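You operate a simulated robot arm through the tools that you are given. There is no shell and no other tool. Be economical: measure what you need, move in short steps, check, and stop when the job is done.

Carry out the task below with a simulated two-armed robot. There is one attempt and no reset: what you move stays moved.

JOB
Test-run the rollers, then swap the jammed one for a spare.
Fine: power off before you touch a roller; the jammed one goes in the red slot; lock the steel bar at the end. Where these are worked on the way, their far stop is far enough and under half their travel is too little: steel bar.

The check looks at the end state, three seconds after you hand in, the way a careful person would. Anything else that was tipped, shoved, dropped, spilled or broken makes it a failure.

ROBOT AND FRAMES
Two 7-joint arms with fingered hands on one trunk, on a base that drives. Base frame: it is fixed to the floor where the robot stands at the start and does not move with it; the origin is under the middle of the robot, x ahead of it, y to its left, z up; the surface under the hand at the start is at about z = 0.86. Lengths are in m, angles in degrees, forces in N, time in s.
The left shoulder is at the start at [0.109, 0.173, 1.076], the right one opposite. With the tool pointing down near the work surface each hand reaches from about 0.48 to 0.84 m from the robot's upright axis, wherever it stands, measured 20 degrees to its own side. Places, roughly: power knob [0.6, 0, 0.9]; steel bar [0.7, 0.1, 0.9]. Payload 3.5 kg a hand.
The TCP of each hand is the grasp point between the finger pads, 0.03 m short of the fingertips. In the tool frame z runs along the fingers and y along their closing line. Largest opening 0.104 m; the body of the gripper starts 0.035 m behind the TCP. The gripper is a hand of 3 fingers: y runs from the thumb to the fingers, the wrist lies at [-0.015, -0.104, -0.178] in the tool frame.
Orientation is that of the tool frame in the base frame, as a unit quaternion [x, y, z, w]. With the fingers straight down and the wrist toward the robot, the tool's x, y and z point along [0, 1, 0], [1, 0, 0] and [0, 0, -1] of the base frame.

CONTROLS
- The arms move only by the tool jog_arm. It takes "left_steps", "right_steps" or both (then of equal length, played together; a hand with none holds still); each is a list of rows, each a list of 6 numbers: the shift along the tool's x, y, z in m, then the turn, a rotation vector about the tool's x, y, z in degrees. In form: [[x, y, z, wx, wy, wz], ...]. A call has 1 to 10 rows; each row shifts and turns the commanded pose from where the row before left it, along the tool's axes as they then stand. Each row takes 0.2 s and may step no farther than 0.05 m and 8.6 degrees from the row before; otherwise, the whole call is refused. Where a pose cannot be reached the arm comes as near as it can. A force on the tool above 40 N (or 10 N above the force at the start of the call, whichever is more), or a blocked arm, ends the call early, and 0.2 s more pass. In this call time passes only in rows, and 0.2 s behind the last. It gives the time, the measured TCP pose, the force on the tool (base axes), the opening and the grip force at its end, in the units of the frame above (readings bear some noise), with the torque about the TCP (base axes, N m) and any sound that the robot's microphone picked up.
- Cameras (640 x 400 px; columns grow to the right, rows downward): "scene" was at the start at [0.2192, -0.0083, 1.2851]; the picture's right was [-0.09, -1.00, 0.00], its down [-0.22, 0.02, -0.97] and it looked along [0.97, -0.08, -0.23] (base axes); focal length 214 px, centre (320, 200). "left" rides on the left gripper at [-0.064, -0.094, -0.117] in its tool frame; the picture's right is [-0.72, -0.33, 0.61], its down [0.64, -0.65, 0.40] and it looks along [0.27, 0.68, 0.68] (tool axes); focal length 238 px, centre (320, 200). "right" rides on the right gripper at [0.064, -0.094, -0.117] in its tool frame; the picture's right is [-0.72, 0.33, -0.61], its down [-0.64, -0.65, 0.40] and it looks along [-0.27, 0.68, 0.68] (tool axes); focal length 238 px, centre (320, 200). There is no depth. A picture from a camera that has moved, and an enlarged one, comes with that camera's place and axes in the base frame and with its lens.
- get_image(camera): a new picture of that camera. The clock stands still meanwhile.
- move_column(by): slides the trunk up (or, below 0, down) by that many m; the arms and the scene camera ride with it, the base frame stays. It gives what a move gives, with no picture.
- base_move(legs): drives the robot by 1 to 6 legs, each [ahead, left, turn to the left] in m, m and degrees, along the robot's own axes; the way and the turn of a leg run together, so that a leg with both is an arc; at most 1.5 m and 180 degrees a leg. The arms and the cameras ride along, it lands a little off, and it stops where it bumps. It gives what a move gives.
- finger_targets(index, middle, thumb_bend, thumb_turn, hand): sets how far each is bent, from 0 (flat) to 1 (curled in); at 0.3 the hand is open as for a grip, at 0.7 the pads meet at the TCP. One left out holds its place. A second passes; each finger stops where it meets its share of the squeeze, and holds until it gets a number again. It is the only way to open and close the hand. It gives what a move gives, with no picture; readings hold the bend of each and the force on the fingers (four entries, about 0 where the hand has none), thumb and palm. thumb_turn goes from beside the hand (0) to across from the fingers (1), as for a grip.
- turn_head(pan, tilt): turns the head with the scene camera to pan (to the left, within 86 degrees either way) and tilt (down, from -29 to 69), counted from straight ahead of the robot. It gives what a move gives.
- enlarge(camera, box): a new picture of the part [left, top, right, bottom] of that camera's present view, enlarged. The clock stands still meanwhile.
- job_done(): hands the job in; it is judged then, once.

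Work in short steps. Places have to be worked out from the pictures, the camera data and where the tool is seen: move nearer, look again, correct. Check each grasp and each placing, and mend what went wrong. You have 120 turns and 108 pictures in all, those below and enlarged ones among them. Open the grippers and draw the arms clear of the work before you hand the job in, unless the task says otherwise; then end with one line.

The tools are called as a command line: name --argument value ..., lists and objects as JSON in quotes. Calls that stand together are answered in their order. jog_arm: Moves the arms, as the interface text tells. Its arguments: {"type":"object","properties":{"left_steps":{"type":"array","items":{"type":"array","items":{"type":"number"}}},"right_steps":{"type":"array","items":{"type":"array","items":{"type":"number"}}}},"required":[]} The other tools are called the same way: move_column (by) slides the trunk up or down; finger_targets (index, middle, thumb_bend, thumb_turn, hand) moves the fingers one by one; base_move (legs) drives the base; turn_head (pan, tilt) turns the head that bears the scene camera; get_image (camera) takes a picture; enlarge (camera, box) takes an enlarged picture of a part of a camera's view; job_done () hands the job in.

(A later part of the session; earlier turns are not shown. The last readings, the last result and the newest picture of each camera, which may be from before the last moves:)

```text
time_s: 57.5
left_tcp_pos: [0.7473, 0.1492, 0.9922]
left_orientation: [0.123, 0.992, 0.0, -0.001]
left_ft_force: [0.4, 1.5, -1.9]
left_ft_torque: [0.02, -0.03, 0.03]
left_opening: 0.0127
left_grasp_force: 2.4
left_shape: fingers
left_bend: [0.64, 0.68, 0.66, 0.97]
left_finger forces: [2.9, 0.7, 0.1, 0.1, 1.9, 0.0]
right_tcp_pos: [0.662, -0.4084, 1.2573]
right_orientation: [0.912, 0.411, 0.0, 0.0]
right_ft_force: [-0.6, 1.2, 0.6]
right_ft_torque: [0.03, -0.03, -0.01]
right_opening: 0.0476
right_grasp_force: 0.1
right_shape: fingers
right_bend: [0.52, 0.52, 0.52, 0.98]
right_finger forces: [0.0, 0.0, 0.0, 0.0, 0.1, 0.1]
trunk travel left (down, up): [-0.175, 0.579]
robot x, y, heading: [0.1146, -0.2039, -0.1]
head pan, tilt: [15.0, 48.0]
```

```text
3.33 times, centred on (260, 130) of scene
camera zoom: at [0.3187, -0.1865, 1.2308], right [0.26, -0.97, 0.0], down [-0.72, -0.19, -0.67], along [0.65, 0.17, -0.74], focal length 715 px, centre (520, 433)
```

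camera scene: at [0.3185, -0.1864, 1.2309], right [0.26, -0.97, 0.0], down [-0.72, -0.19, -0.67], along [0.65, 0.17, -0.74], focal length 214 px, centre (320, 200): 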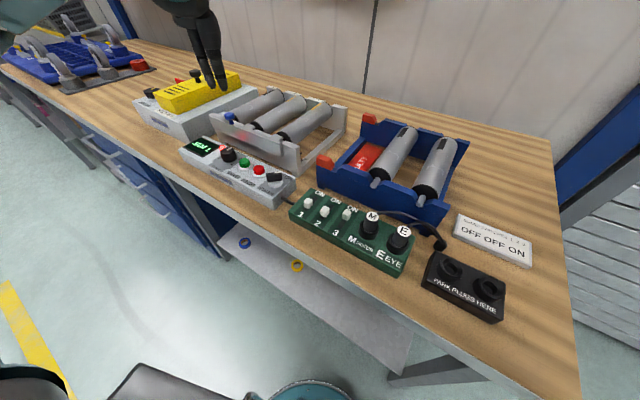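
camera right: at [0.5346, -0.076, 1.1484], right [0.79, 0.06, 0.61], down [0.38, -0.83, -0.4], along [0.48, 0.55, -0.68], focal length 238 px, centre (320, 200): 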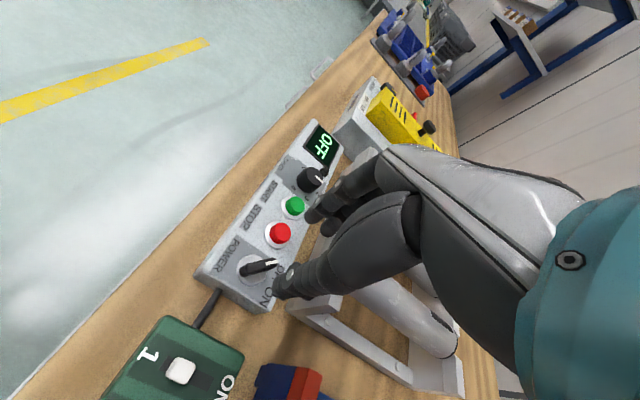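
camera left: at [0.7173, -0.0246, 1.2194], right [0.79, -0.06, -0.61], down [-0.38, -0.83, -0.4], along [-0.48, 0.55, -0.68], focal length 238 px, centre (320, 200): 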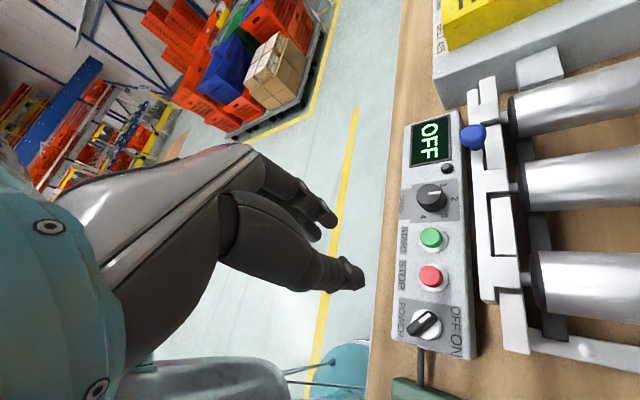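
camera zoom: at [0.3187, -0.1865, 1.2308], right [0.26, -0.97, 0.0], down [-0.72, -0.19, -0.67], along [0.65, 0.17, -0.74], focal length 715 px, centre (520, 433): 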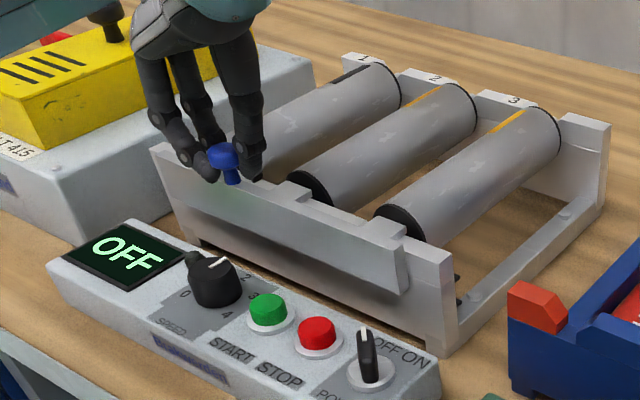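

The bar slides right with little force. Continuing in small steps to its stop.

jog_arm --left_steps '[[0, -0.006, 0, 0, 0, 0], [0, -0.006, 0, 0, 0, 0], [0, -0.006, 0, 0, 0, 0], [0, -0.006, 0, 0, 0, 0]]'

enlarge --camera "scene" --box '[180, 70, 340, 190]'

```text
time_s: 58.5
left_tcp_pos: [0.7398, 0.1247, 0.9925]
left_orientation: [0.122, 0.992, 0.0, -0.001]
left_ft_force: [-0.7, 1.0, -2.7]
left_ft_torque: [0.04, 0.02, 0.03]
left_opening: 0.0123
left_grasp_force: 1.8
left_shape: fingers
left_bend: [0.65, 0.67, 0.66, 0.98]
left_finger forces: [2.4, 1.0, 0.1, 0.0, 1.5, 0.1]
right_tcp_pos: [0.6623, -0.4074, 1.2576]
right_orientation: [0.912, 0.41, 0.0, 0.0]
right_ft_force: [0.0, 0.4, 0.2]
right_ft_torque: [0.01, 0.0, -0.01]
right_opening: 0.0473
right_grasp_force: 0.0
right_shape: fingers
right_bend: [0.52, 0.52, 0.52, 0.98]
right_finger forces: [0.0, 0.0, 0.0, 0.1, 0.0, 0.0]
trunk travel left (down, up): [-0.175, 0.579]
robot x, y, heading: [0.1167, -0.2053, -0.2]
head pan, tilt: [15.0, 48.0]
```

```text
3.33 times, centred on (260, 130) of scene
camera zoom: at [0.3187, -0.186, 1.2308], right [0.26, -0.97, 0.0], down [-0.72, -0.19, -0.67], along [0.65, 0.17, -0.74], focal length 715 px, centre (520, 433)
```

zoom: 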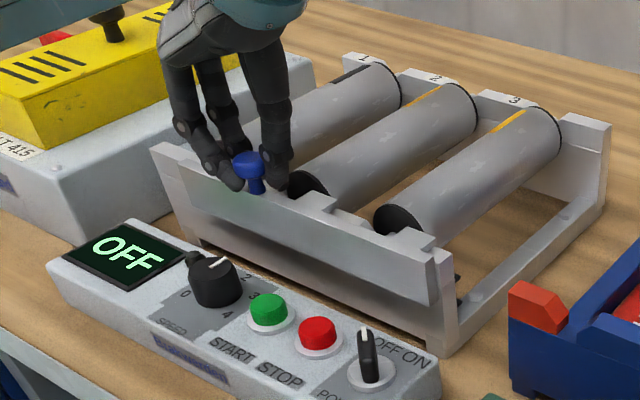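

jog_arm --left_steps '[[0, -0.005, 0, 0, 0, 0], [0, -0.005, 0, 0, 0, 0], [0, -0.005, 0, 0, 0, 0]]'

enlarge --camera "scene" --box '[180, 70, 340, 190]'

```text
time_s: 59.3
left_tcp_pos: [0.7376, 0.115, 0.9921]
left_orientation: [0.121, 0.993, 0.0, 0.0]
left_ft_force: [5.9, 15.1, 0.7]
left_ft_torque: [0.22, -0.15, 0.0]
left_opening: 0.0186
left_grasp_force: 6.7
left_shape: fingers
left_bend: [0.58, 0.64, 0.68, 0.98]
left_finger forces: [9.6, 4.6, 0.0, 0.0, 0.0, 0.0]
right_tcp_pos: [0.6631, -0.4056, 1.2581]
right_orientation: [0.912, 0.41, -0.002, 0.0]
right_ft_force: [0.6, 0.8, 0.4]
right_ft_torque: [0.01, -0.01, -0.01]
right_opening: 0.0473
right_grasp_force: 0.1
right_shape: fingers
right_bend: [0.52, 0.52, 0.52, 0.98]
right_finger forces: [0.0, 0.1, 0.1, 0.0, 0.1, 0.0]
trunk travel left (down, up): [-0.175, 0.579]
robot x, y, heading: [0.1167, -0.206, 0.1]
head pan, tilt: [15.0, 48.0]
```

```text
3.33 times, centred on (260, 130) of scene
camera zoom: at [0.3191, -0.1844, 1.2307], right [0.26, -0.97, 0.0], down [-0.72, -0.19, -0.67], along [0.65, 0.17, -0.74], focal length 715 px, centre (520, 433)
```

zoom: 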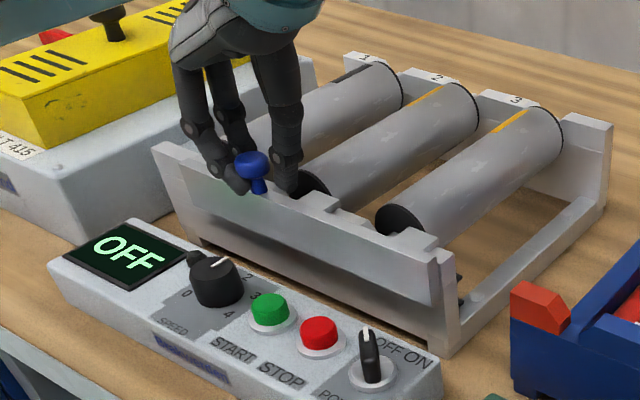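

Far stop reached (16 N). Relieve, open, lift and look at the bed.

jog_arm --left_steps '[[0, 0.006, 0, 0, 0, 0]]'

finger_targets --hand "left" --index 0.52 --middle 0.52 --thumb_bend 0.52

jog_arm --left_steps '[[0, 0, -0.04, 0, 0, 0], [0, 0, -0.04, 0, 0, 0], [0, 0, -0.04, 0, 0, 0], [0, 0, -0.03, 0, 0, 0]]'

get_image --camera "left"

enlarge --camera "scene" --box '[200, 70, 480, 230]'

```text
time_s: 59.7
left_tcp_pos: [0.739, 0.1186, 0.9917]
left_orientation: [0.123, 0.992, -0.001, 0.0]
left_ft_force: [1.0, 9.1, -1.1]
left_ft_torque: [0.14, -0.06, 0.01]
left_opening: 0.0155
left_grasp_force: 4.2
left_shape: fingers
left_bend: [0.61, 0.66, 0.68, 0.98]
left_finger forces: [5.6, 3.4, 0.1, 0.0, 0.0, 0.0]
right_tcp_pos: [0.6626, -0.4078, 1.2581]
right_orientation: [0.912, 0.41, 0.0, 0.001]
right_ft_force: [0.1, -0.3, 0.3]
right_ft_torque: [-0.02, 0.0, -0.02]
right_opening: 0.0476
right_grasp_force: 0.1
right_shape: fingers
right_bend: [0.52, 0.52, 0.52, 0.98]
right_finger forces: [0.0, 0.0, 0.0, 0.0, 0.0, 0.0]
trunk travel left (down, up): [-0.175, 0.579]
robot x, y, heading: [0.1158, -0.2041, -0.2]
head pan, tilt: [15.0, 48.0]
```

```text
time_s: 60.7
left_tcp_pos: [0.7384, 0.1184, 0.9922]
left_orientation: [0.123, 0.992, 0.0, 0.0]
left_ft_force: [0.5, 0.0, 0.0]
left_ft_torque: [0.03, -0.01, -0.01]
left_opening: 0.0464
left_grasp_force: 0.1
left_shape: fingers
left_bend: [0.52, 0.52, 0.52, 0.98]
left_finger forces: [0.0, 0.0, 0.0, 0.0, 0.0, 0.0]
right_tcp_pos: [0.6627, -0.4081, 1.2569]
right_orientation: [0.911, 0.411, 0.0, 0.0]
right_ft_force: [0.3, -0.2, -0.4]
right_ft_torque: [-0.01, -0.03, 0.0]
right_opening: 0.0473
right_grasp_force: 0.0
right_shape: fingers
right_bend: [0.52, 0.52, 0.52, 0.98]
right_finger forces: [0.0, 0.0, 0.0, 0.1, 0.0, 0.0]
trunk travel left (down, up): [-0.175, 0.579]
robot x, y, heading: [0.1182, -0.2048, -0.2]
head pan, tilt: [15.0, 48.0]
```

```text
time_s: 61.7
left_tcp_pos: [0.7376, 0.1181, 1.1426]
left_orientation: [0.123, 0.992, 0.0, -0.001]
left_ft_force: [0.6, -0.6, 0.8]
left_ft_torque: [-0.03, -0.01, 0.0]
left_opening: 0.0465
left_grasp_force: 0.1
left_shape: fingers
left_bend: [0.52, 0.52, 0.52, 0.98]
left_finger forces: [0.0, 0.0, 0.0, 0.0, 0.0, 0.1]
right_tcp_pos: [0.6615, -0.4082, 1.2586]
right_orientation: [0.912, 0.411, 0.0, -0.001]
right_ft_force: [0.3, 0.6, 0.5]
right_ft_torque: [0.0, 0.0, 0.02]
right_opening: 0.0473
right_grasp_force: 0.1
right_shape: fingers
right_bend: [0.52, 0.52, 0.52, 0.98]
right_finger forces: [0.0, 0.0, 0.0, 0.0, 0.1, 0.1]
trunk travel left (down, up): [-0.175, 0.579]
robot x, y, heading: [0.1157, -0.2087, -0.2]
head pan, tilt: [15.0, 48.0]
```

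```text
56 pictures are left
camera left: at [0.7748, 0.0124, 1.2602], right [0.62, -0.49, -0.61], down [-0.78, -0.48, -0.4], along [-0.09, 0.73, -0.68], focal length 238 px, centre (320, 200)
```

left: 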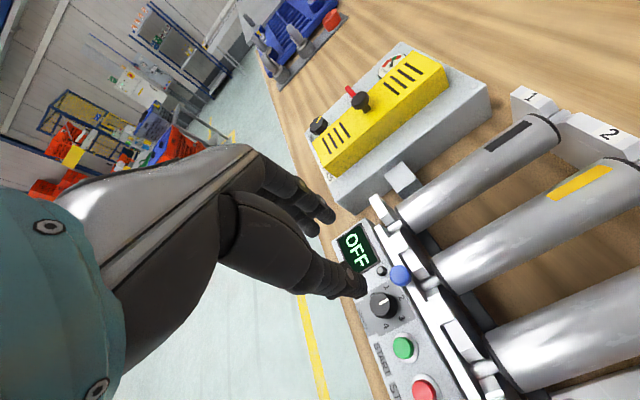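

```text
2.29 times, centred on (340, 150) of scene
camera zoom: at [0.3182, -0.1867, 1.2309], right [0.26, -0.97, 0.0], down [-0.72, -0.19, -0.67], along [0.65, 0.17, -0.74], focal length 490 px, centre (274, 314)
```

zoom: 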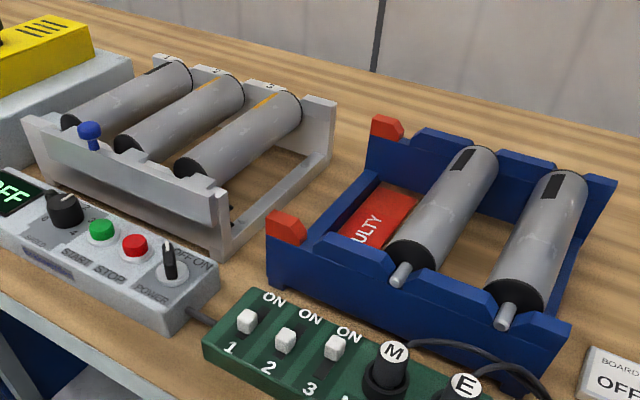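

Bed is unlocked. Roller 1's axis is about from (0.808,0.19) to (0.975,0.125) at z≈0.94 — too far from here. I'll drive 0.10 ahead and 0.12 left.

base_move --legs '[[0.1, 0, 0], [0, 0.12, 0]]'

turn_head --pan -5 --tilt 48

get_image --camera "scene"

get_image --camera "left"

```text
time_s: 63.7
left_tcp_pos: [0.8349, 0.2394, 1.1424]
left_orientation: [0.122, 0.993, 0.0, 0.0]
left_ft_force: [-0.6, 0.4, 0.4]
left_ft_torque: [-0.01, -0.03, -0.03]
left_opening: 0.0466
left_grasp_force: 0.1
left_shape: fingers
left_bend: [0.52, 0.52, 0.52, 0.98]
left_finger forces: [0.0, 0.1, 0.0, 0.0, 0.0, 0.0]
right_tcp_pos: [0.7632, -0.2868, 1.2581]
right_orientation: [0.911, 0.411, -0.001, 0.001]
right_ft_force: [-0.3, 0.3, 0.4]
right_ft_torque: [-0.05, 0.01, -0.02]
right_opening: 0.0475
right_grasp_force: 0.0
right_shape: fingers
right_bend: [0.52, 0.52, 0.52, 0.98]
right_finger forces: [0.0, 0.1, 0.1, 0.0, 0.0, 0.0]
trunk travel left (down, up): [-0.175, 0.579]
robot x, y, heading: [0.2136, -0.0866, 0.2]
head pan, tilt: [15.0, 48.0]
```

```text
time_s: 64.5
left_tcp_pos: [0.8349, 0.2397, 1.1419]
left_orientation: [0.121, 0.993, 0.0, 0.0]
left_ft_force: [0.6, 0.0, -0.3]
left_ft_torque: [-0.02, 0.0, 0.01]
left_opening: 0.0465
left_grasp_force: 0.1
left_shape: fingers
left_bend: [0.52, 0.52, 0.52, 0.98]
left_finger forces: [0.0, 0.0, 0.0, 0.0, 0.0, 0.0]
right_tcp_pos: [0.7618, -0.2877, 1.2579]
right_orientation: [0.911, 0.412, 0.0, -0.001]
right_ft_force: [0.3, 0.3, -0.6]
right_ft_torque: [-0.02, 0.01, 0.01]
right_opening: 0.0475
right_grasp_force: 0.1
right_shape: fingers
right_bend: [0.52, 0.52, 0.52, 0.98]
right_finger forces: [0.0, 0.1, 0.0, 0.0, 0.1, 0.0]
trunk travel left (down, up): [-0.175, 0.579]
robot x, y, heading: [0.2126, -0.0878, 0.0]
head pan, tilt: [-5.0, 48.0]
```

```text
54 pictures are left
camera scene: at [0.4199, -0.0938, 1.2309], right [-0.09, -1.0, 0.0], down [-0.74, 0.06, -0.67], along [0.67, -0.06, -0.74], focal length 214 px, centre (320, 200)
```

scene: 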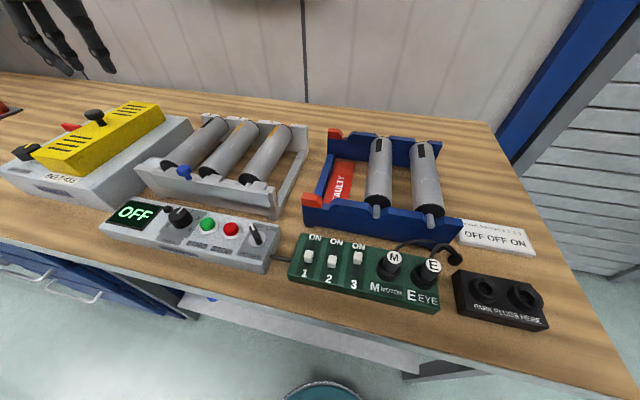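

```text
53 pictures are left
camera left: at [0.8734, 0.134, 1.2599], right [0.62, -0.49, -0.61], down [-0.78, -0.48, -0.4], along [-0.1, 0.73, -0.68], focal length 238 px, centre (320, 200)
```

left: 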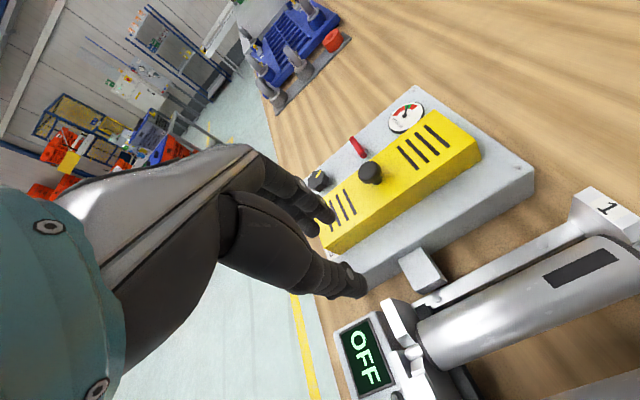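

Enlarging bed and rack from here for measurement.

enlarge --camera "scene" --box '[130, 100, 320, 220]'

enlarge --camera "scene" --box '[290, 120, 480, 240]'

```text
3.33 times, centred on (225, 160) of scene
camera zoom: at [0.4199, -0.0938, 1.2309], right [-0.09, -1.0, 0.0], down [-0.74, 0.06, -0.67], along [0.67, -0.06, -0.74], focal length 715 px, centre (637, 333)
```

zoom: 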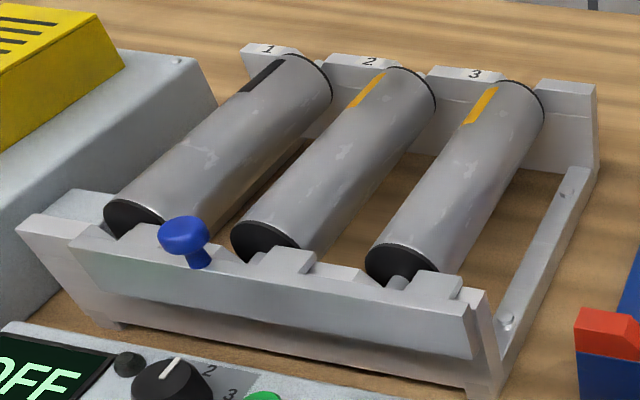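

```text
3.33 times, centred on (385, 180) of scene
camera zoom: at [0.4199, -0.0938, 1.2309], right [-0.09, -1.0, 0.0], down [-0.74, 0.06, -0.67], along [0.67, -0.06, -0.74], focal length 715 px, centre (103, 267)
```

zoom: 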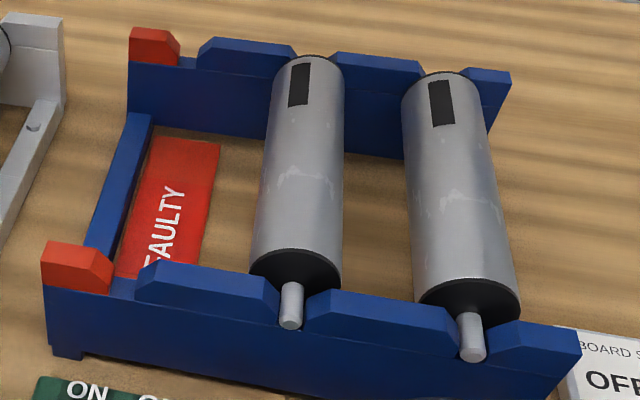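

Roller 1: centre ≈ (0.888,0.162,0.94), axis azimuth ≈ -21°. Opening to ~80 mm, aligning yaw to 69° and hovering above it.

finger_targets --hand "left" --index 0.39 --middle 0.39 --thumb_bend 0.39

jog_arm --left_steps '[[0, 0, 0, 0, 0, 7], [-0.026, -0.018, 0.0, 0, 0, 0], [-0.026, -0.018, 0.02, 0, 0, 0], [-0.0255, -0.0175, 0.03, 0, 0, 0], [0, 0, 0.03, 0, 0, 0]]'

get_image --camera "left"

enlarge --camera "scene" --box '[130, 80, 320, 200]'

```text
time_s: 65.5
left_tcp_pos: [0.835, 0.2401, 1.1427]
left_orientation: [0.121, 0.993, 0.0, 0.0]
left_ft_force: [-0.4, 0.6, -0.1]
left_ft_torque: [0.04, -0.01, 0.0]
left_opening: 0.0801
left_grasp_force: 0.2
left_shape: fingers
left_bend: [0.39, 0.39, 0.39, 0.98]
left_finger forces: [0.0, 0.0, 0.0, 0.0, 0.0, 0.1]
right_tcp_pos: [0.7617, -0.2869, 1.258]
right_orientation: [0.911, 0.412, -0.001, 0.0]
right_ft_force: [-0.2, -0.2, -0.6]
right_ft_torque: [-0.02, 0.02, 0.03]
right_opening: 0.0474
right_grasp_force: 0.0
right_shape: fingers
right_bend: [0.52, 0.52, 0.52, 0.98]
right_finger forces: [0.1, 0.1, 0.0, 0.0, 0.0, 0.0]
trunk travel left (down, up): [-0.175, 0.579]
robot x, y, heading: [0.2152, -0.0884, 0.4]
head pan, tilt: [-5.0, 48.0]
```

```text
time_s: 66.7
left_tcp_pos: [0.8887, 0.1628, 1.0628]
left_orientation: [0.182, 0.983, 0.0, 0.0]
left_ft_force: [-0.7, -0.9, -1.2]
left_ft_torque: [-0.01, -0.02, -0.05]
left_opening: 0.0802
left_grasp_force: 0.1
left_shape: fingers
left_bend: [0.39, 0.39, 0.39, 0.98]
left_finger forces: [0.1, 0.1, 0.0, 0.1, 0.0, 0.0]
right_tcp_pos: [0.7628, -0.286, 1.2582]
right_orientation: [0.911, 0.412, 0.0, 0.001]
right_ft_force: [-0.1, -0.5, -0.1]
right_ft_torque: [0.03, -0.01, 0.01]
right_opening: 0.0474
right_grasp_force: 0.1
right_shape: fingers
right_bend: [0.52, 0.52, 0.52, 0.98]
right_finger forces: [0.0, 0.0, 0.0, 0.0, 0.1, 0.0]
trunk travel left (down, up): [-0.175, 0.579]
robot x, y, heading: [0.2158, -0.0886, 0.3]
head pan, tilt: [-5.0, 48.0]
```

```text
50 pictures are left
camera left: at [0.9143, 0.053, 1.1807], right [0.56, -0.56, -0.61], down [-0.83, -0.38, -0.4], along [-0.01, 0.73, -0.68], focal length 238 px, centre (320, 200)
```

left: 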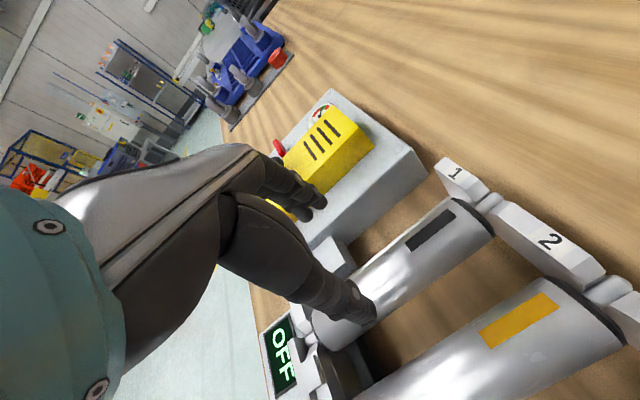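

```text
3.33 times, centred on (225, 140) of scene
camera zoom: at [0.42, -0.0932, 1.2309], right [-0.09, -1.0, 0.0], down [-0.74, 0.06, -0.67], along [0.67, -0.06, -0.74], focal length 715 px, centre (637, 400)
```

zoom: 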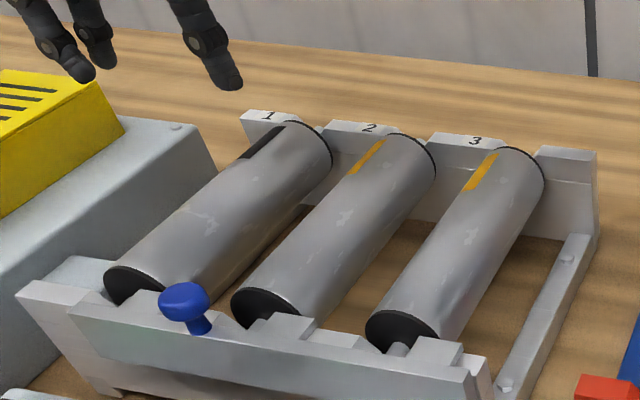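

Hand is over roller 1 within a few mm. Descending to 0.955 with a slight correction.

jog_arm --left_steps '[[0, -0.002, 0.03, 0, 0, 0], [0, -0.001, 0.02, 0, 0, 0], [0, 0, 0.015, 0, 0, 0], [0, 0, 0.01, 0, 0, 0]]'

get_image --camera "left"

enlarge --camera "scene" --box '[130, 80, 320, 200]'

```text
time_s: 67.7
left_tcp_pos: [0.8869, 0.1582, 0.9858]
left_orientation: [0.182, 0.983, 0.0, 0.0]
left_ft_force: [0.2, -0.5, -0.1]
left_ft_torque: [0.01, -0.03, 0.03]
left_opening: 0.0799
left_grasp_force: 0.0
left_shape: fingers
left_bend: [0.39, 0.39, 0.39, 0.98]
left_finger forces: [0.0, 0.0, 0.1, 0.0, 0.0, 0.0]
right_tcp_pos: [0.7623, -0.2879, 1.258]
right_orientation: [0.911, 0.413, 0.0, 0.0]
right_ft_force: [0.4, 0.1, 1.1]
right_ft_torque: [-0.03, -0.04, -0.02]
right_opening: 0.0472
right_grasp_force: 0.1
right_shape: fingers
right_bend: [0.52, 0.52, 0.52, 0.98]
right_finger forces: [0.1, 0.1, 0.0, 0.0, 0.0, 0.1]
trunk travel left (down, up): [-0.175, 0.579]
robot x, y, heading: [0.2167, -0.0877, 0.0]
head pan, tilt: [-5.0, 48.0]
```

```text
48 pictures are left
camera left: at [0.9118, 0.0492, 1.1034], right [0.56, -0.56, -0.61], down [-0.83, -0.38, -0.4], along [-0.01, 0.73, -0.68], focal length 238 px, centre (320, 200)
```

left: 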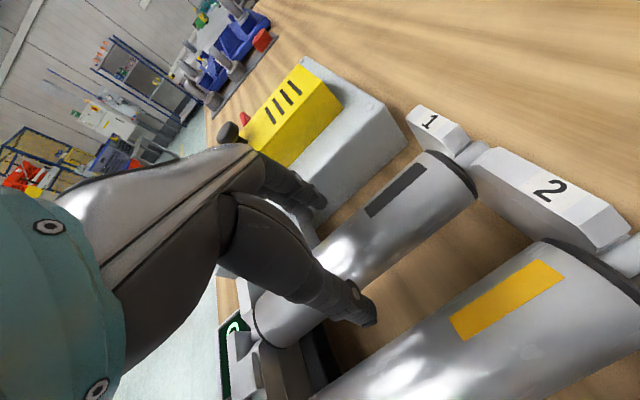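

```text
3.33 times, centred on (225, 140) of scene
camera zoom: at [0.4199, -0.0939, 1.2309], right [-0.09, -1.0, 0.0], down [-0.74, 0.06, -0.67], along [0.67, -0.06, -0.74], focal length 715 px, centre (637, 400)
```

zoom: 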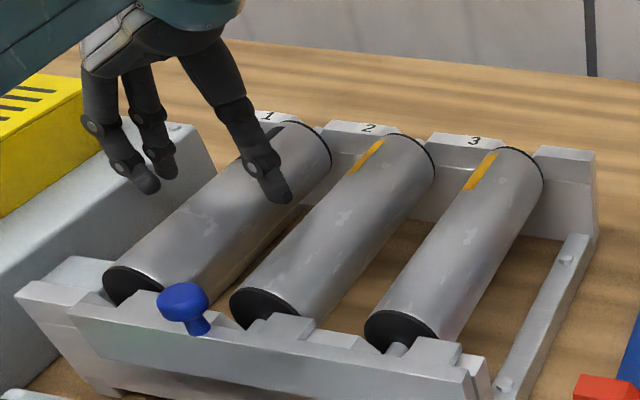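

Straddling well. Descending to 0.953 and closing.

jog_arm --left_steps '[[0, 0, 0.012, 0, 0, 0], [0, 0, 0.012, 0, 0, 0], [0, 0, 0.01, 0, 0, 0]]'

finger_targets --hand "left" --index 0.62 --middle 0.62 --thumb_bend 0.62

enlarge --camera "scene" --box '[130, 80, 320, 200]'

```text
time_s: 68.5
left_tcp_pos: [0.8863, 0.1587, 0.9538]
left_orientation: [0.183, 0.983, 0.0, 0.0]
left_ft_force: [0.7, -0.5, -0.4]
left_ft_torque: [0.01, -0.01, 0.0]
left_opening: 0.0799
left_grasp_force: 0.1
left_shape: fingers
left_bend: [0.39, 0.39, 0.39, 0.98]
left_finger forces: [0.0, 0.1, 0.1, 0.0, 0.0, 0.0]
right_tcp_pos: [0.7627, -0.2868, 1.2581]
right_orientation: [0.911, 0.413, -0.001, 0.0]
right_ft_force: [-0.6, 0.5, 0.2]
right_ft_torque: [-0.01, -0.02, -0.02]
right_opening: 0.0473
right_grasp_force: 0.0
right_shape: fingers
right_bend: [0.52, 0.52, 0.52, 0.98]
right_finger forces: [0.0, 0.1, 0.0, 0.0, 0.1, 0.1]
trunk travel left (down, up): [-0.175, 0.579]
robot x, y, heading: [0.217, -0.0836, 0.1]
head pan, tilt: [-5.0, 48.0]
```

```text
time_s: 69.5
left_tcp_pos: [0.8878, 0.1602, 0.9538]
left_orientation: [0.181, 0.983, 0.0, 0.0]
left_ft_force: [3.4, 7.2, 0.5]
left_ft_torque: [0.17, -0.05, -0.05]
left_opening: 0.044
left_grasp_force: 11.0
left_shape: fingers
left_bend: [0.53, 0.56, 0.55, 0.97]
left_finger forces: [8.7, 6.7, 0.0, 0.1, 7.5, 0.0]
right_tcp_pos: [0.7622, -0.2858, 1.2581]
right_orientation: [0.911, 0.413, 0.0, 0.001]
right_ft_force: [0.6, -0.5, 0.1]
right_ft_torque: [-0.01, 0.02, 0.0]
right_opening: 0.0474
right_grasp_force: 0.0
right_shape: fingers
right_bend: [0.52, 0.52, 0.52, 0.98]
right_finger forces: [0.0, 0.1, 0.0, 0.1, 0.1, 0.0]
trunk travel left (down, up): [-0.175, 0.579]
robot x, y, heading: [0.215, -0.0864, 0.1]
head pan, tilt: [-5.0, 48.0]
```

```text
3.33 times, centred on (225, 140) of scene
camera zoom: at [0.4202, -0.093, 1.2308], right [-0.09, -1.0, 0.0], down [-0.74, 0.06, -0.67], along [0.67, -0.06, -0.74], focal length 715 px, centre (637, 400)
```

zoom: 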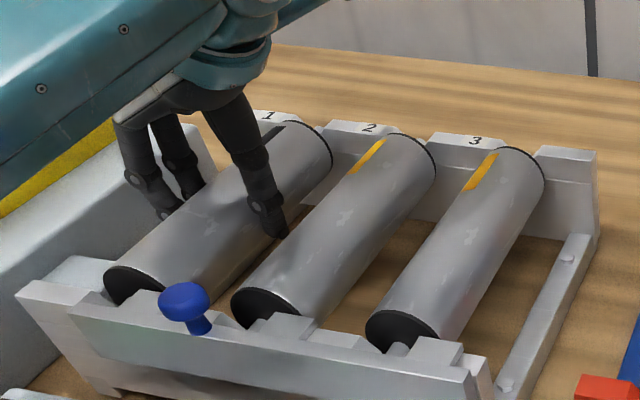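

Gripped (11 N, ~44 mm). Lifting slowly.

jog_arm --left_steps '[[0, 0, -0.01, 0, 0, 0], [0, 0, -0.015, 0, 0, 0], [0, 0, -0.02, 0, 0, 0], [0, 0, -0.02, 0, 0, 0], [0, 0, -0.02, 0, 0, 0]]'

get_image --camera "scene"

```text
time_s: 70.7
left_tcp_pos: [0.8872, 0.1587, 1.0387]
left_orientation: [0.183, 0.983, 0.001, 0.0]
left_ft_force: [0.6, 0.2, -3.3]
left_ft_torque: [0.03, 0.02, 0.05]
left_opening: 0.0442
left_grasp_force: 11.1
left_shape: fingers
left_bend: [0.55, 0.58, 0.54, 0.96]
left_finger forces: [6.0, 5.0, 0.0, 0.1, 10.7, 0.1]
right_tcp_pos: [0.7624, -0.2863, 1.2574]
right_orientation: [0.912, 0.411, 0.0, 0.0]
right_ft_force: [-0.1, -0.1, 0.0]
right_ft_torque: [-0.01, -0.01, 0.02]
right_opening: 0.0472
right_grasp_force: 0.0
right_shape: fingers
right_bend: [0.52, 0.52, 0.52, 0.98]
right_finger forces: [0.0, 0.0, 0.0, 0.0, 0.0, 0.1]
trunk travel left (down, up): [-0.175, 0.579]
robot x, y, heading: [0.213, -0.0869, -0.1]
head pan, tilt: [-5.0, 48.0]
```

```text
45 pictures are left
camera scene: at [0.42, -0.094, 1.2309], right [-0.09, -1.0, 0.0], down [-0.74, 0.06, -0.67], along [0.67, -0.06, -0.74], focal length 214 px, centre (320, 200)
```

scene: 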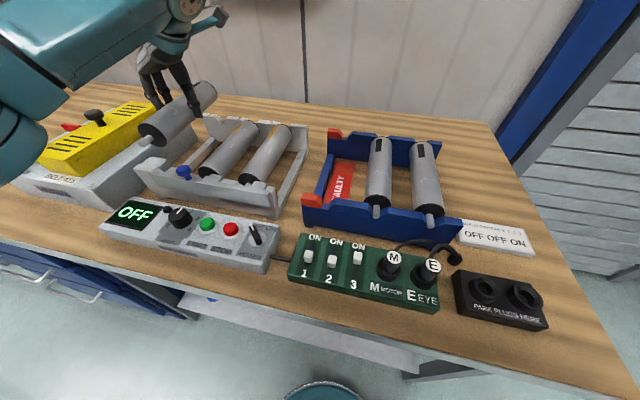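

Roller 1 is out. Raise it more, then drive the base 0.22 right so the red slot comes in reach, and view the rack.

jog_arm --left_steps '[[0, 0, -0.03, 0, 0, 0], [0, 0, -0.03, 0, 0, 0]]'

base_move --legs '[[0, -0.22, 0]]'

get_image --camera "left"

turn_head --pan 5 --tilt 48

get_image --camera "scene"

```text
time_s: 71.3
left_tcp_pos: [0.8875, 0.1616, 1.0998]
left_orientation: [0.181, 0.983, 0.0, -0.001]
left_ft_force: [0.0, -1.2, -4.1]
left_ft_torque: [0.0, -0.01, 0.02]
left_opening: 0.044
left_grasp_force: 11.1
left_shape: fingers
left_bend: [0.55, 0.58, 0.54, 0.96]
left_finger forces: [6.0, 4.9, 0.1, 0.1, 10.5, 0.0]
right_tcp_pos: [0.7617, -0.2876, 1.257]
right_orientation: [0.911, 0.411, 0.0, 0.0]
right_ft_force: [0.1, 0.3, -0.1]
right_ft_torque: [0.02, 0.01, 0.0]
right_opening: 0.0474
right_grasp_force: 0.1
right_shape: fingers
right_bend: [0.52, 0.52, 0.52, 0.98]
right_finger forces: [0.0, 0.1, 0.0, 0.0, 0.0, 0.0]
trunk travel left (down, up): [-0.175, 0.579]
robot x, y, heading: [0.2146, -0.0861, 0.0]
head pan, tilt: [-5.0, 48.0]
```

```text
time_s: 73.0
left_tcp_pos: [0.8878, -0.0514, 1.0975]
left_orientation: [0.18, 0.984, 0.001, -0.002]
left_ft_force: [-0.6, -1.5, -3.8]
left_ft_torque: [0.04, -0.03, 0.01]
left_opening: 0.0441
left_grasp_force: 10.5
left_shape: fingers
left_bend: [0.55, 0.58, 0.54, 0.96]
left_finger forces: [6.0, 4.8, 0.1, 0.0, 10.6, 0.0]
right_tcp_pos: [0.7634, -0.5, 1.2572]
right_orientation: [0.911, 0.413, 0.0, 0.0]
right_ft_force: [0.5, -0.4, 0.4]
right_ft_torque: [0.04, -0.02, 0.0]
right_opening: 0.0474
right_grasp_force: 0.1
right_shape: fingers
right_bend: [0.52, 0.52, 0.52, 0.98]
right_finger forces: [0.1, 0.0, 0.0, 0.0, 0.0, 0.0]
trunk travel left (down, up): [-0.175, 0.579]
robot x, y, heading: [0.2172, -0.3024, 0.5]
head pan, tilt: [-5.0, 48.0]
```

```text
44 pictures are left
camera left: at [0.9124, -0.1615, 1.2156], right [0.56, -0.56, -0.61], down [-0.83, -0.38, -0.4], along [-0.01, 0.74, -0.68], focal length 238 px, centre (320, 200)
```

left: 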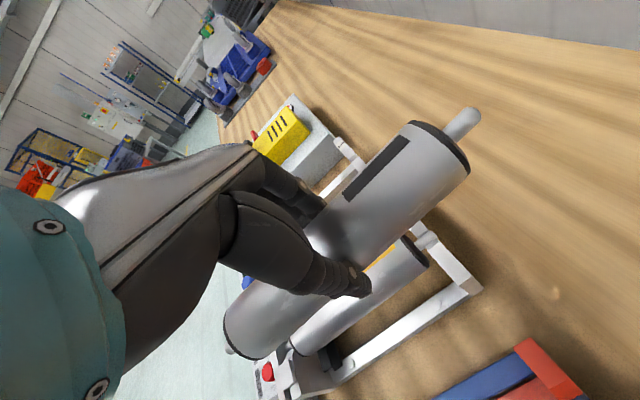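

```text
time_s: 73.7
left_tcp_pos: [0.8862, -0.0499, 1.0982]
left_orientation: [0.181, 0.984, 0.0, -0.001]
left_ft_force: [0.2, -0.1, -4.3]
left_ft_torque: [-0.03, -0.04, -0.01]
left_opening: 0.0444
left_grasp_force: 10.7
left_shape: fingers
left_bend: [0.55, 0.58, 0.54, 0.96]
left_finger forces: [5.9, 4.8, 0.0, 0.0, 10.5, 0.0]
right_tcp_pos: [0.7636, -0.5005, 1.2569]
right_orientation: [0.911, 0.412, 0.0, 0.0]
right_ft_force: [0.3, 0.3, 0.2]
right_ft_torque: [-0.02, 0.03, 0.05]
right_opening: 0.0476
right_grasp_force: 0.1
right_shape: fingers
right_bend: [0.52, 0.52, 0.52, 0.98]
right_finger forces: [0.1, 0.0, 0.0, 0.0, 0.1, 0.0]
trunk travel left (down, up): [-0.175, 0.579]
robot x, y, heading: [0.2133, -0.2997, 0.0]
head pan, tilt: [5.0, 48.0]
```

```text
43 pictures are left
camera scene: at [0.4208, -0.2945, 1.2308], right [0.09, -1.0, 0.0], down [-0.74, -0.07, -0.67], along [0.67, 0.06, -0.74], focal length 214 px, centre (320, 200)
```

scene: 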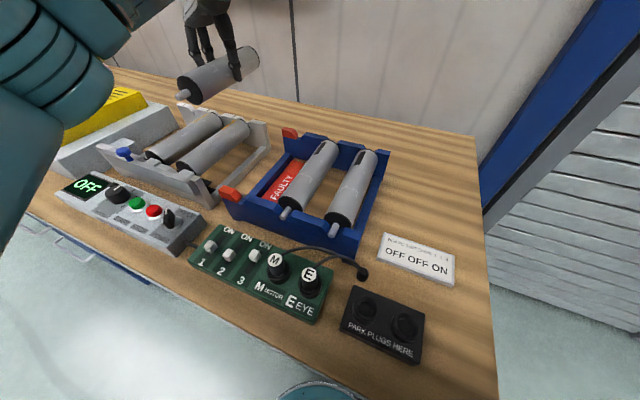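

enlarge --camera "scene" --box '[210, 115, 400, 255]'

```text
2.86 times, centred on (305, 185) of scene
camera zoom: at [0.4208, -0.2945, 1.2308], right [0.09, -1.0, 0.0], down [-0.74, -0.07, -0.67], along [0.67, 0.06, -0.74], focal length 613 px, centre (363, 243)
```

zoom: 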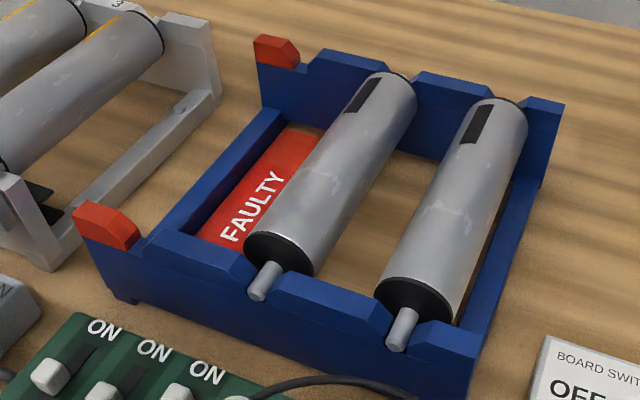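

Triangulated: spare axes z≈0.942, spare 1 centre (0.7555,-0.2495), slot spacing (0.026,0.088) → red slot centre ≈ (0.7815,-0.1615), same azimuth as the bed. Moving the roller over it.

jog_arm --left_steps '[[0.0146, -0.0354, 0, 0, 0, 0], [0.0146, -0.0354, 0, 0, 0, 0], [0.0146, -0.0354, 0, 0, 0, 0], [0.0145, -0.0353, 0, 0, 0, 0], [0, 0, 0.03, 0, 0, 0], [0, 0, 0.025, 0, 0, 0]]'

enlarge --camera "scene" --box '[190, 85, 410, 255]'

get_image --camera "left"

```text
time_s: 75.1
left_tcp_pos: [0.7833, -0.1629, 1.0436]
left_orientation: [0.18, 0.984, 0.0, 0.0]
left_ft_force: [0.2, -0.5, -4.7]
left_ft_torque: [0.02, 0.05, 0.04]
left_opening: 0.044
left_grasp_force: 11.0
left_shape: fingers
left_bend: [0.55, 0.58, 0.54, 0.96]
left_finger forces: [6.1, 4.6, 0.0, 0.1, 10.3, 0.0]
right_tcp_pos: [0.7629, -0.4998, 1.2575]
right_orientation: [0.911, 0.413, 0.0, 0.0]
right_ft_force: [0.0, -0.2, 0.6]
right_ft_torque: [0.02, 0.02, 0.0]
right_opening: 0.0474
right_grasp_force: 0.1
right_shape: fingers
right_bend: [0.52, 0.52, 0.52, 0.98]
right_finger forces: [0.0, 0.0, 0.1, 0.1, 0.1, 0.0]
trunk travel left (down, up): [-0.175, 0.579]
robot x, y, heading: [0.2144, -0.3018, 0.3]
head pan, tilt: [5.0, 48.0]
```

```text
2.35 times, centred on (300, 170) of scene
camera zoom: at [0.4208, -0.2947, 1.2308], right [0.09, -1.0, 0.0], down [-0.74, -0.07, -0.67], along [0.67, 0.06, -0.74], focal length 505 px, centre (367, 271)
```

zoom: 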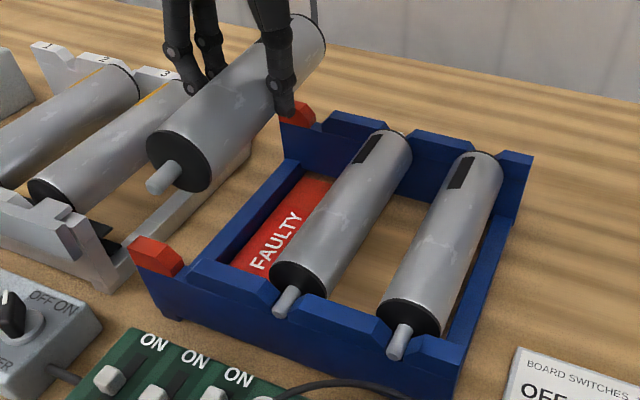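

```text
40 pictures are left
camera left: at [0.8085, -0.2723, 1.1622], right [0.56, -0.56, -0.61], down [-0.83, -0.38, -0.4], along [-0.01, 0.73, -0.68], focal length 238 px, centre (320, 200)
```

left: 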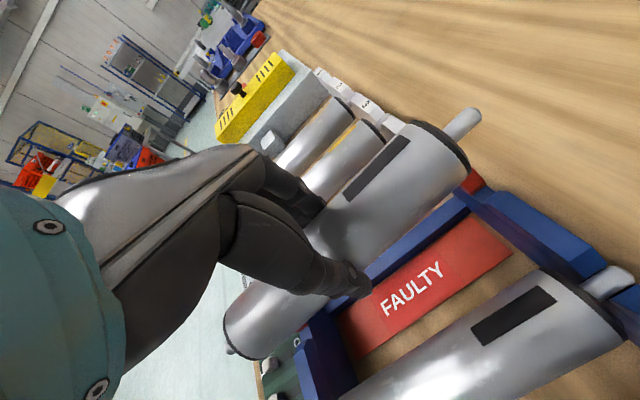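

Held roller is about 4 mm off the target. Applying the correction and descending to z≈0.99 for a check.

jog_arm --left_steps '[[0.003, 0.003, 0.02, 0, 0, 0], [0, 0, 0.02, 0, 0, 0], [0, 0, 0.013, 0, 0, 0]]'

enlarge --camera "scene" --box '[210, 105, 390, 245]'

enlarge --camera "left" --box '[220, 80, 640, 400]'

```text
time_s: 75.9
left_tcp_pos: [0.7822, -0.159, 0.9886]
left_orientation: [0.181, 0.983, 0.0, -0.001]
left_ft_force: [0.7, 0.1, -3.4]
left_ft_torque: [0.03, -0.04, 0.04]
left_opening: 0.0443
left_grasp_force: 10.7
left_shape: fingers
left_bend: [0.55, 0.58, 0.54, 0.96]
left_finger forces: [6.1, 4.6, 0.0, 0.0, 10.3, 0.1]
right_tcp_pos: [0.7639, -0.5001, 1.2569]
right_orientation: [0.911, 0.412, 0.0, 0.001]
right_ft_force: [0.0, -0.6, 0.5]
right_ft_torque: [0.01, -0.02, 0.01]
right_opening: 0.0475
right_grasp_force: 0.2
right_shape: fingers
right_bend: [0.52, 0.52, 0.52, 0.98]
right_finger forces: [0.0, 0.0, 0.0, 0.1, 0.0, 0.1]
trunk travel left (down, up): [-0.175, 0.579]
robot x, y, heading: [0.2146, -0.3031, 0.4]
head pan, tilt: [5.0, 48.0]
```

```text
2.86 times, centred on (300, 175) of scene
camera zoom: at [0.4209, -0.2945, 1.2308], right [0.09, -1.0, 0.0], down [-0.74, -0.07, -0.67], along [0.67, 0.06, -0.74], focal length 613 px, centre (377, 271)
```

zoom: 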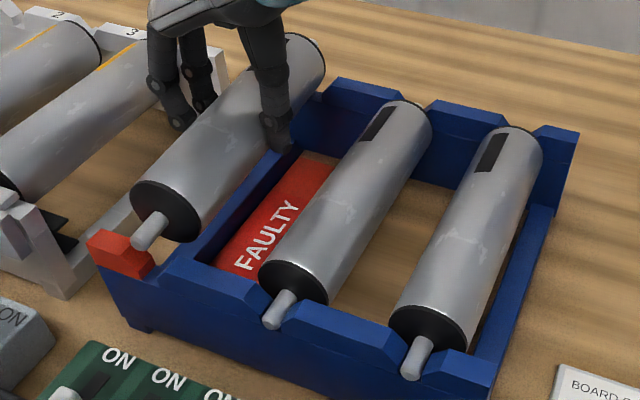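

```text
1.25 times, centred on (430, 240) of left
camera zoom: at [0.8076, -0.2679, 1.1075], right [0.56, -0.56, -0.61], down [-0.83, -0.38, -0.4], along [-0.01, 0.73, -0.68], focal length 298 px, centre (182, 150)
```

zoom: 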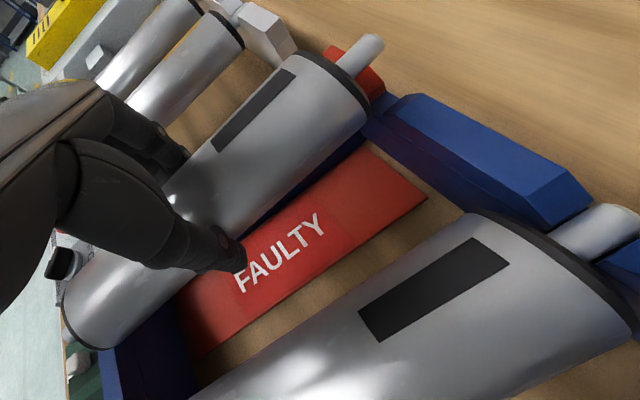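

Far end appears ~9 mm too far left relative to the slot spacing; rotating 2.9° clockwise and shifting 4.5 mm right.

jog_arm --left_steps '[[0, -0.0045, 0.005, 0, 0, 2.9]]'

enlarge --camera "scene" --box '[220, 105, 390, 235]'

enlarge --camera "left" --box '[400, 90, 640, 280]'

```text
time_s: 76.3
left_tcp_pos: [0.7808, -0.1624, 0.9852]
left_orientation: [0.206, 0.979, 0.0, 0.0]
left_ft_force: [-0.4, -0.1, -4.0]
left_ft_torque: [0.01, 0.01, -0.02]
left_opening: 0.0442
left_grasp_force: 10.5
left_shape: fingers
left_bend: [0.55, 0.58, 0.54, 0.96]
left_finger forces: [6.1, 4.7, 0.0, 0.0, 10.2, 0.0]
right_tcp_pos: [0.763, -0.4998, 1.2581]
right_orientation: [0.911, 0.413, 0.0, 0.0]
right_ft_force: [-0.2, -1.6, -0.3]
right_ft_torque: [-0.01, -0.02, -0.03]
right_opening: 0.0476
right_grasp_force: 0.1
right_shape: fingers
right_bend: [0.52, 0.52, 0.52, 0.98]
right_finger forces: [0.0, 0.0, 0.1, 0.1, 0.1, 0.0]
trunk travel left (down, up): [-0.175, 0.579]
robot x, y, heading: [0.2123, -0.3004, 0.3]
head pan, tilt: [5.0, 48.0]
```

```text
3.08 times, centred on (305, 170) of scene
camera zoom: at [0.4209, -0.2945, 1.2308], right [0.09, -1.0, 0.0], down [-0.74, -0.07, -0.67], along [0.67, 0.06, -0.74], focal length 660 px, centre (366, 292)
```

zoom: 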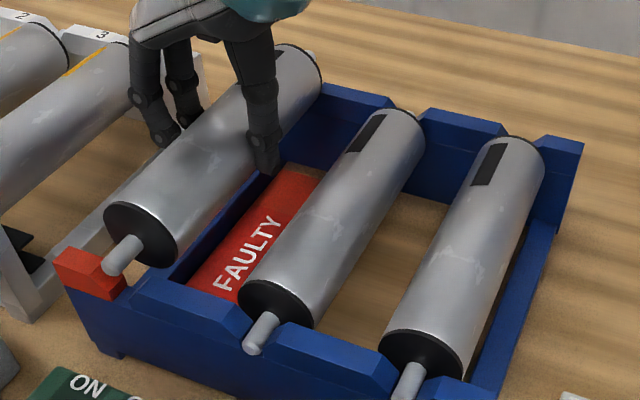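

```text
2.11 times, centred on (520, 185) of left
camera zoom: at [0.8005, -0.2739, 1.1026], right [0.53, -0.59, -0.61], down [-0.85, -0.34, -0.4], along [0.03, 0.73, -0.68], focal length 502 px, centre (-101, 232)
```

zoom: 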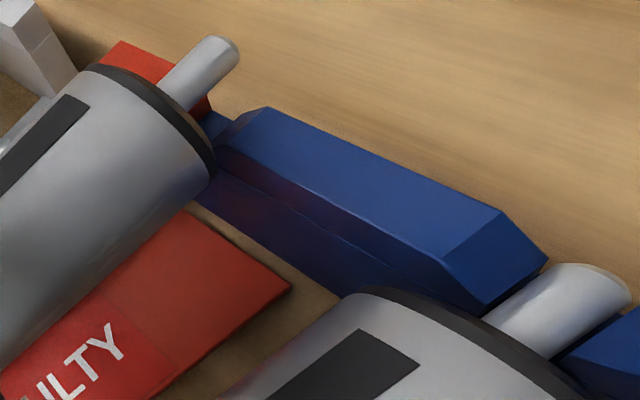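

Lateral alignment now looks right; I'll nudge 3 mm toward the back and lower gently.

jog_arm --left_steps '[[-0.003, 0, 0.006, 0, 0, 0], [0, 0, 0.006, 0, 0, 0], [0, 0, 0.004, 0, 0, 0]]'

enlarge --camera "scene" --box '[220, 105, 390, 235]'

enlarge --camera "left" --box '[400, 90, 640, 280]'

```text
time_s: 77.1
left_tcp_pos: [0.7826, -0.1652, 0.9692]
left_orientation: [0.205, 0.979, 0.0, 0.0]
left_ft_force: [0.2, 0.0, -3.6]
left_ft_torque: [0.03, 0.01, -0.02]
left_opening: 0.0441
left_grasp_force: 10.7
left_shape: fingers
left_bend: [0.55, 0.58, 0.54, 0.96]
left_finger forces: [6.1, 4.6, 0.1, 0.1, 10.3, 0.0]
right_tcp_pos: [0.7634, -0.5009, 1.2575]
right_orientation: [0.911, 0.413, 0.0, 0.0]
right_ft_force: [0.7, 0.2, -0.3]
right_ft_torque: [-0.02, 0.02, 0.01]
right_opening: 0.0473
right_grasp_force: 0.1
right_shape: fingers
right_bend: [0.52, 0.52, 0.52, 0.98]
right_finger forces: [0.0, 0.0, 0.1, 0.0, 0.0, 0.1]
trunk travel left (down, up): [-0.175, 0.579]
robot x, y, heading: [0.2165, -0.3008, 0.4]
head pan, tilt: [5.0, 48.0]
```

```text
3.08 times, centred on (305, 170) of scene
camera zoom: at [0.4208, -0.2945, 1.2308], right [0.09, -1.0, 0.0], down [-0.74, -0.07, -0.67], along [0.67, 0.06, -0.74], focal length 660 px, centre (366, 292)
```

zoom: 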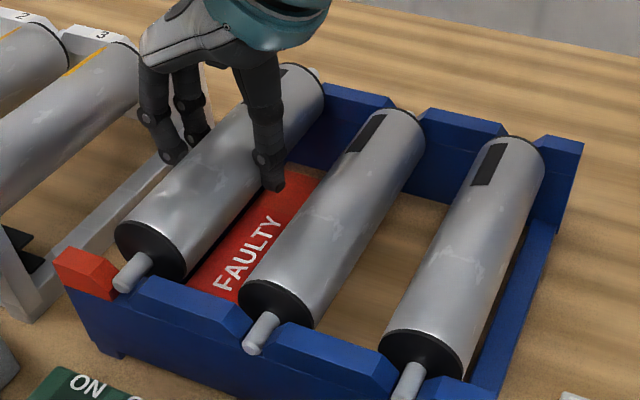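

```text
2.11 times, centred on (520, 185) of left
camera zoom: at [0.8016, -0.2754, 1.0872], right [0.53, -0.59, -0.61], down [-0.85, -0.34, -0.4], along [0.03, 0.73, -0.68], focal length 502 px, centre (-101, 232)
```

zoom: 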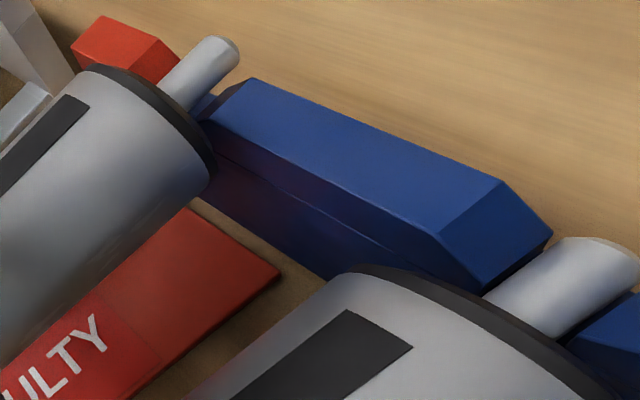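

Both shafts are entering the notches, axial match too. Continuing down to contact.

jog_arm --left_steps '[[0, 0, 0.004, 0, 0, 0], [0, 0, 0.004, 0, 0, 0], [0, 0, 0.003, 0, 0, 0]]'

enlarge --camera "scene" --box '[220, 105, 390, 235]'

```text
time_s: 77.9
left_tcp_pos: [0.7805, -0.1647, 0.9596]
left_orientation: [0.203, 0.979, 0.001, 0.002]
left_ft_force: [1.7, 4.8, 7.3]
left_ft_torque: [0.07, -0.05, 0.0]
left_opening: 0.0437
left_grasp_force: 11.5
left_shape: fingers
left_bend: [0.54, 0.57, 0.55, 0.96]
left_finger forces: [7.9, 5.7, 0.0, 0.1, 8.0, 0.0]
right_tcp_pos: [0.7634, -0.5001, 1.259]
right_orientation: [0.911, 0.413, 0.0, 0.0]
right_ft_force: [-1.0, 0.0, 0.1]
right_ft_torque: [0.02, 0.01, 0.0]
right_opening: 0.0475
right_grasp_force: 0.0
right_shape: fingers
right_bend: [0.52, 0.52, 0.52, 0.98]
right_finger forces: [0.0, 0.0, 0.1, 0.0, 0.0, 0.1]
trunk travel left (down, up): [-0.175, 0.579]
robot x, y, heading: [0.2162, -0.2999, 0.2]
head pan, tilt: [5.0, 48.0]
```

```text
3.08 times, centred on (305, 170) of scene
camera zoom: at [0.42, -0.294, 1.2311], right [0.09, -1.0, 0.0], down [-0.74, -0.07, -0.67], along [0.67, 0.06, -0.74], focal length 660 px, centre (366, 292)
```

zoom: 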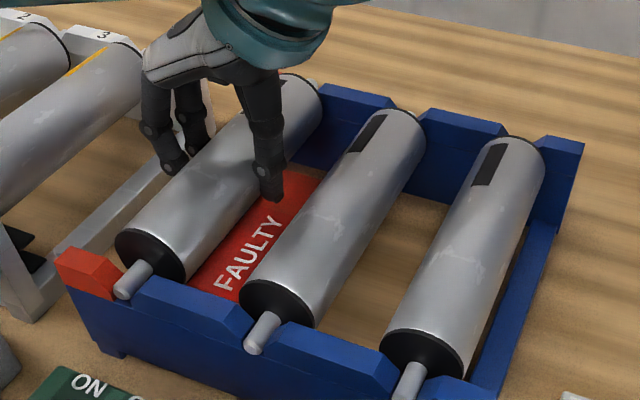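

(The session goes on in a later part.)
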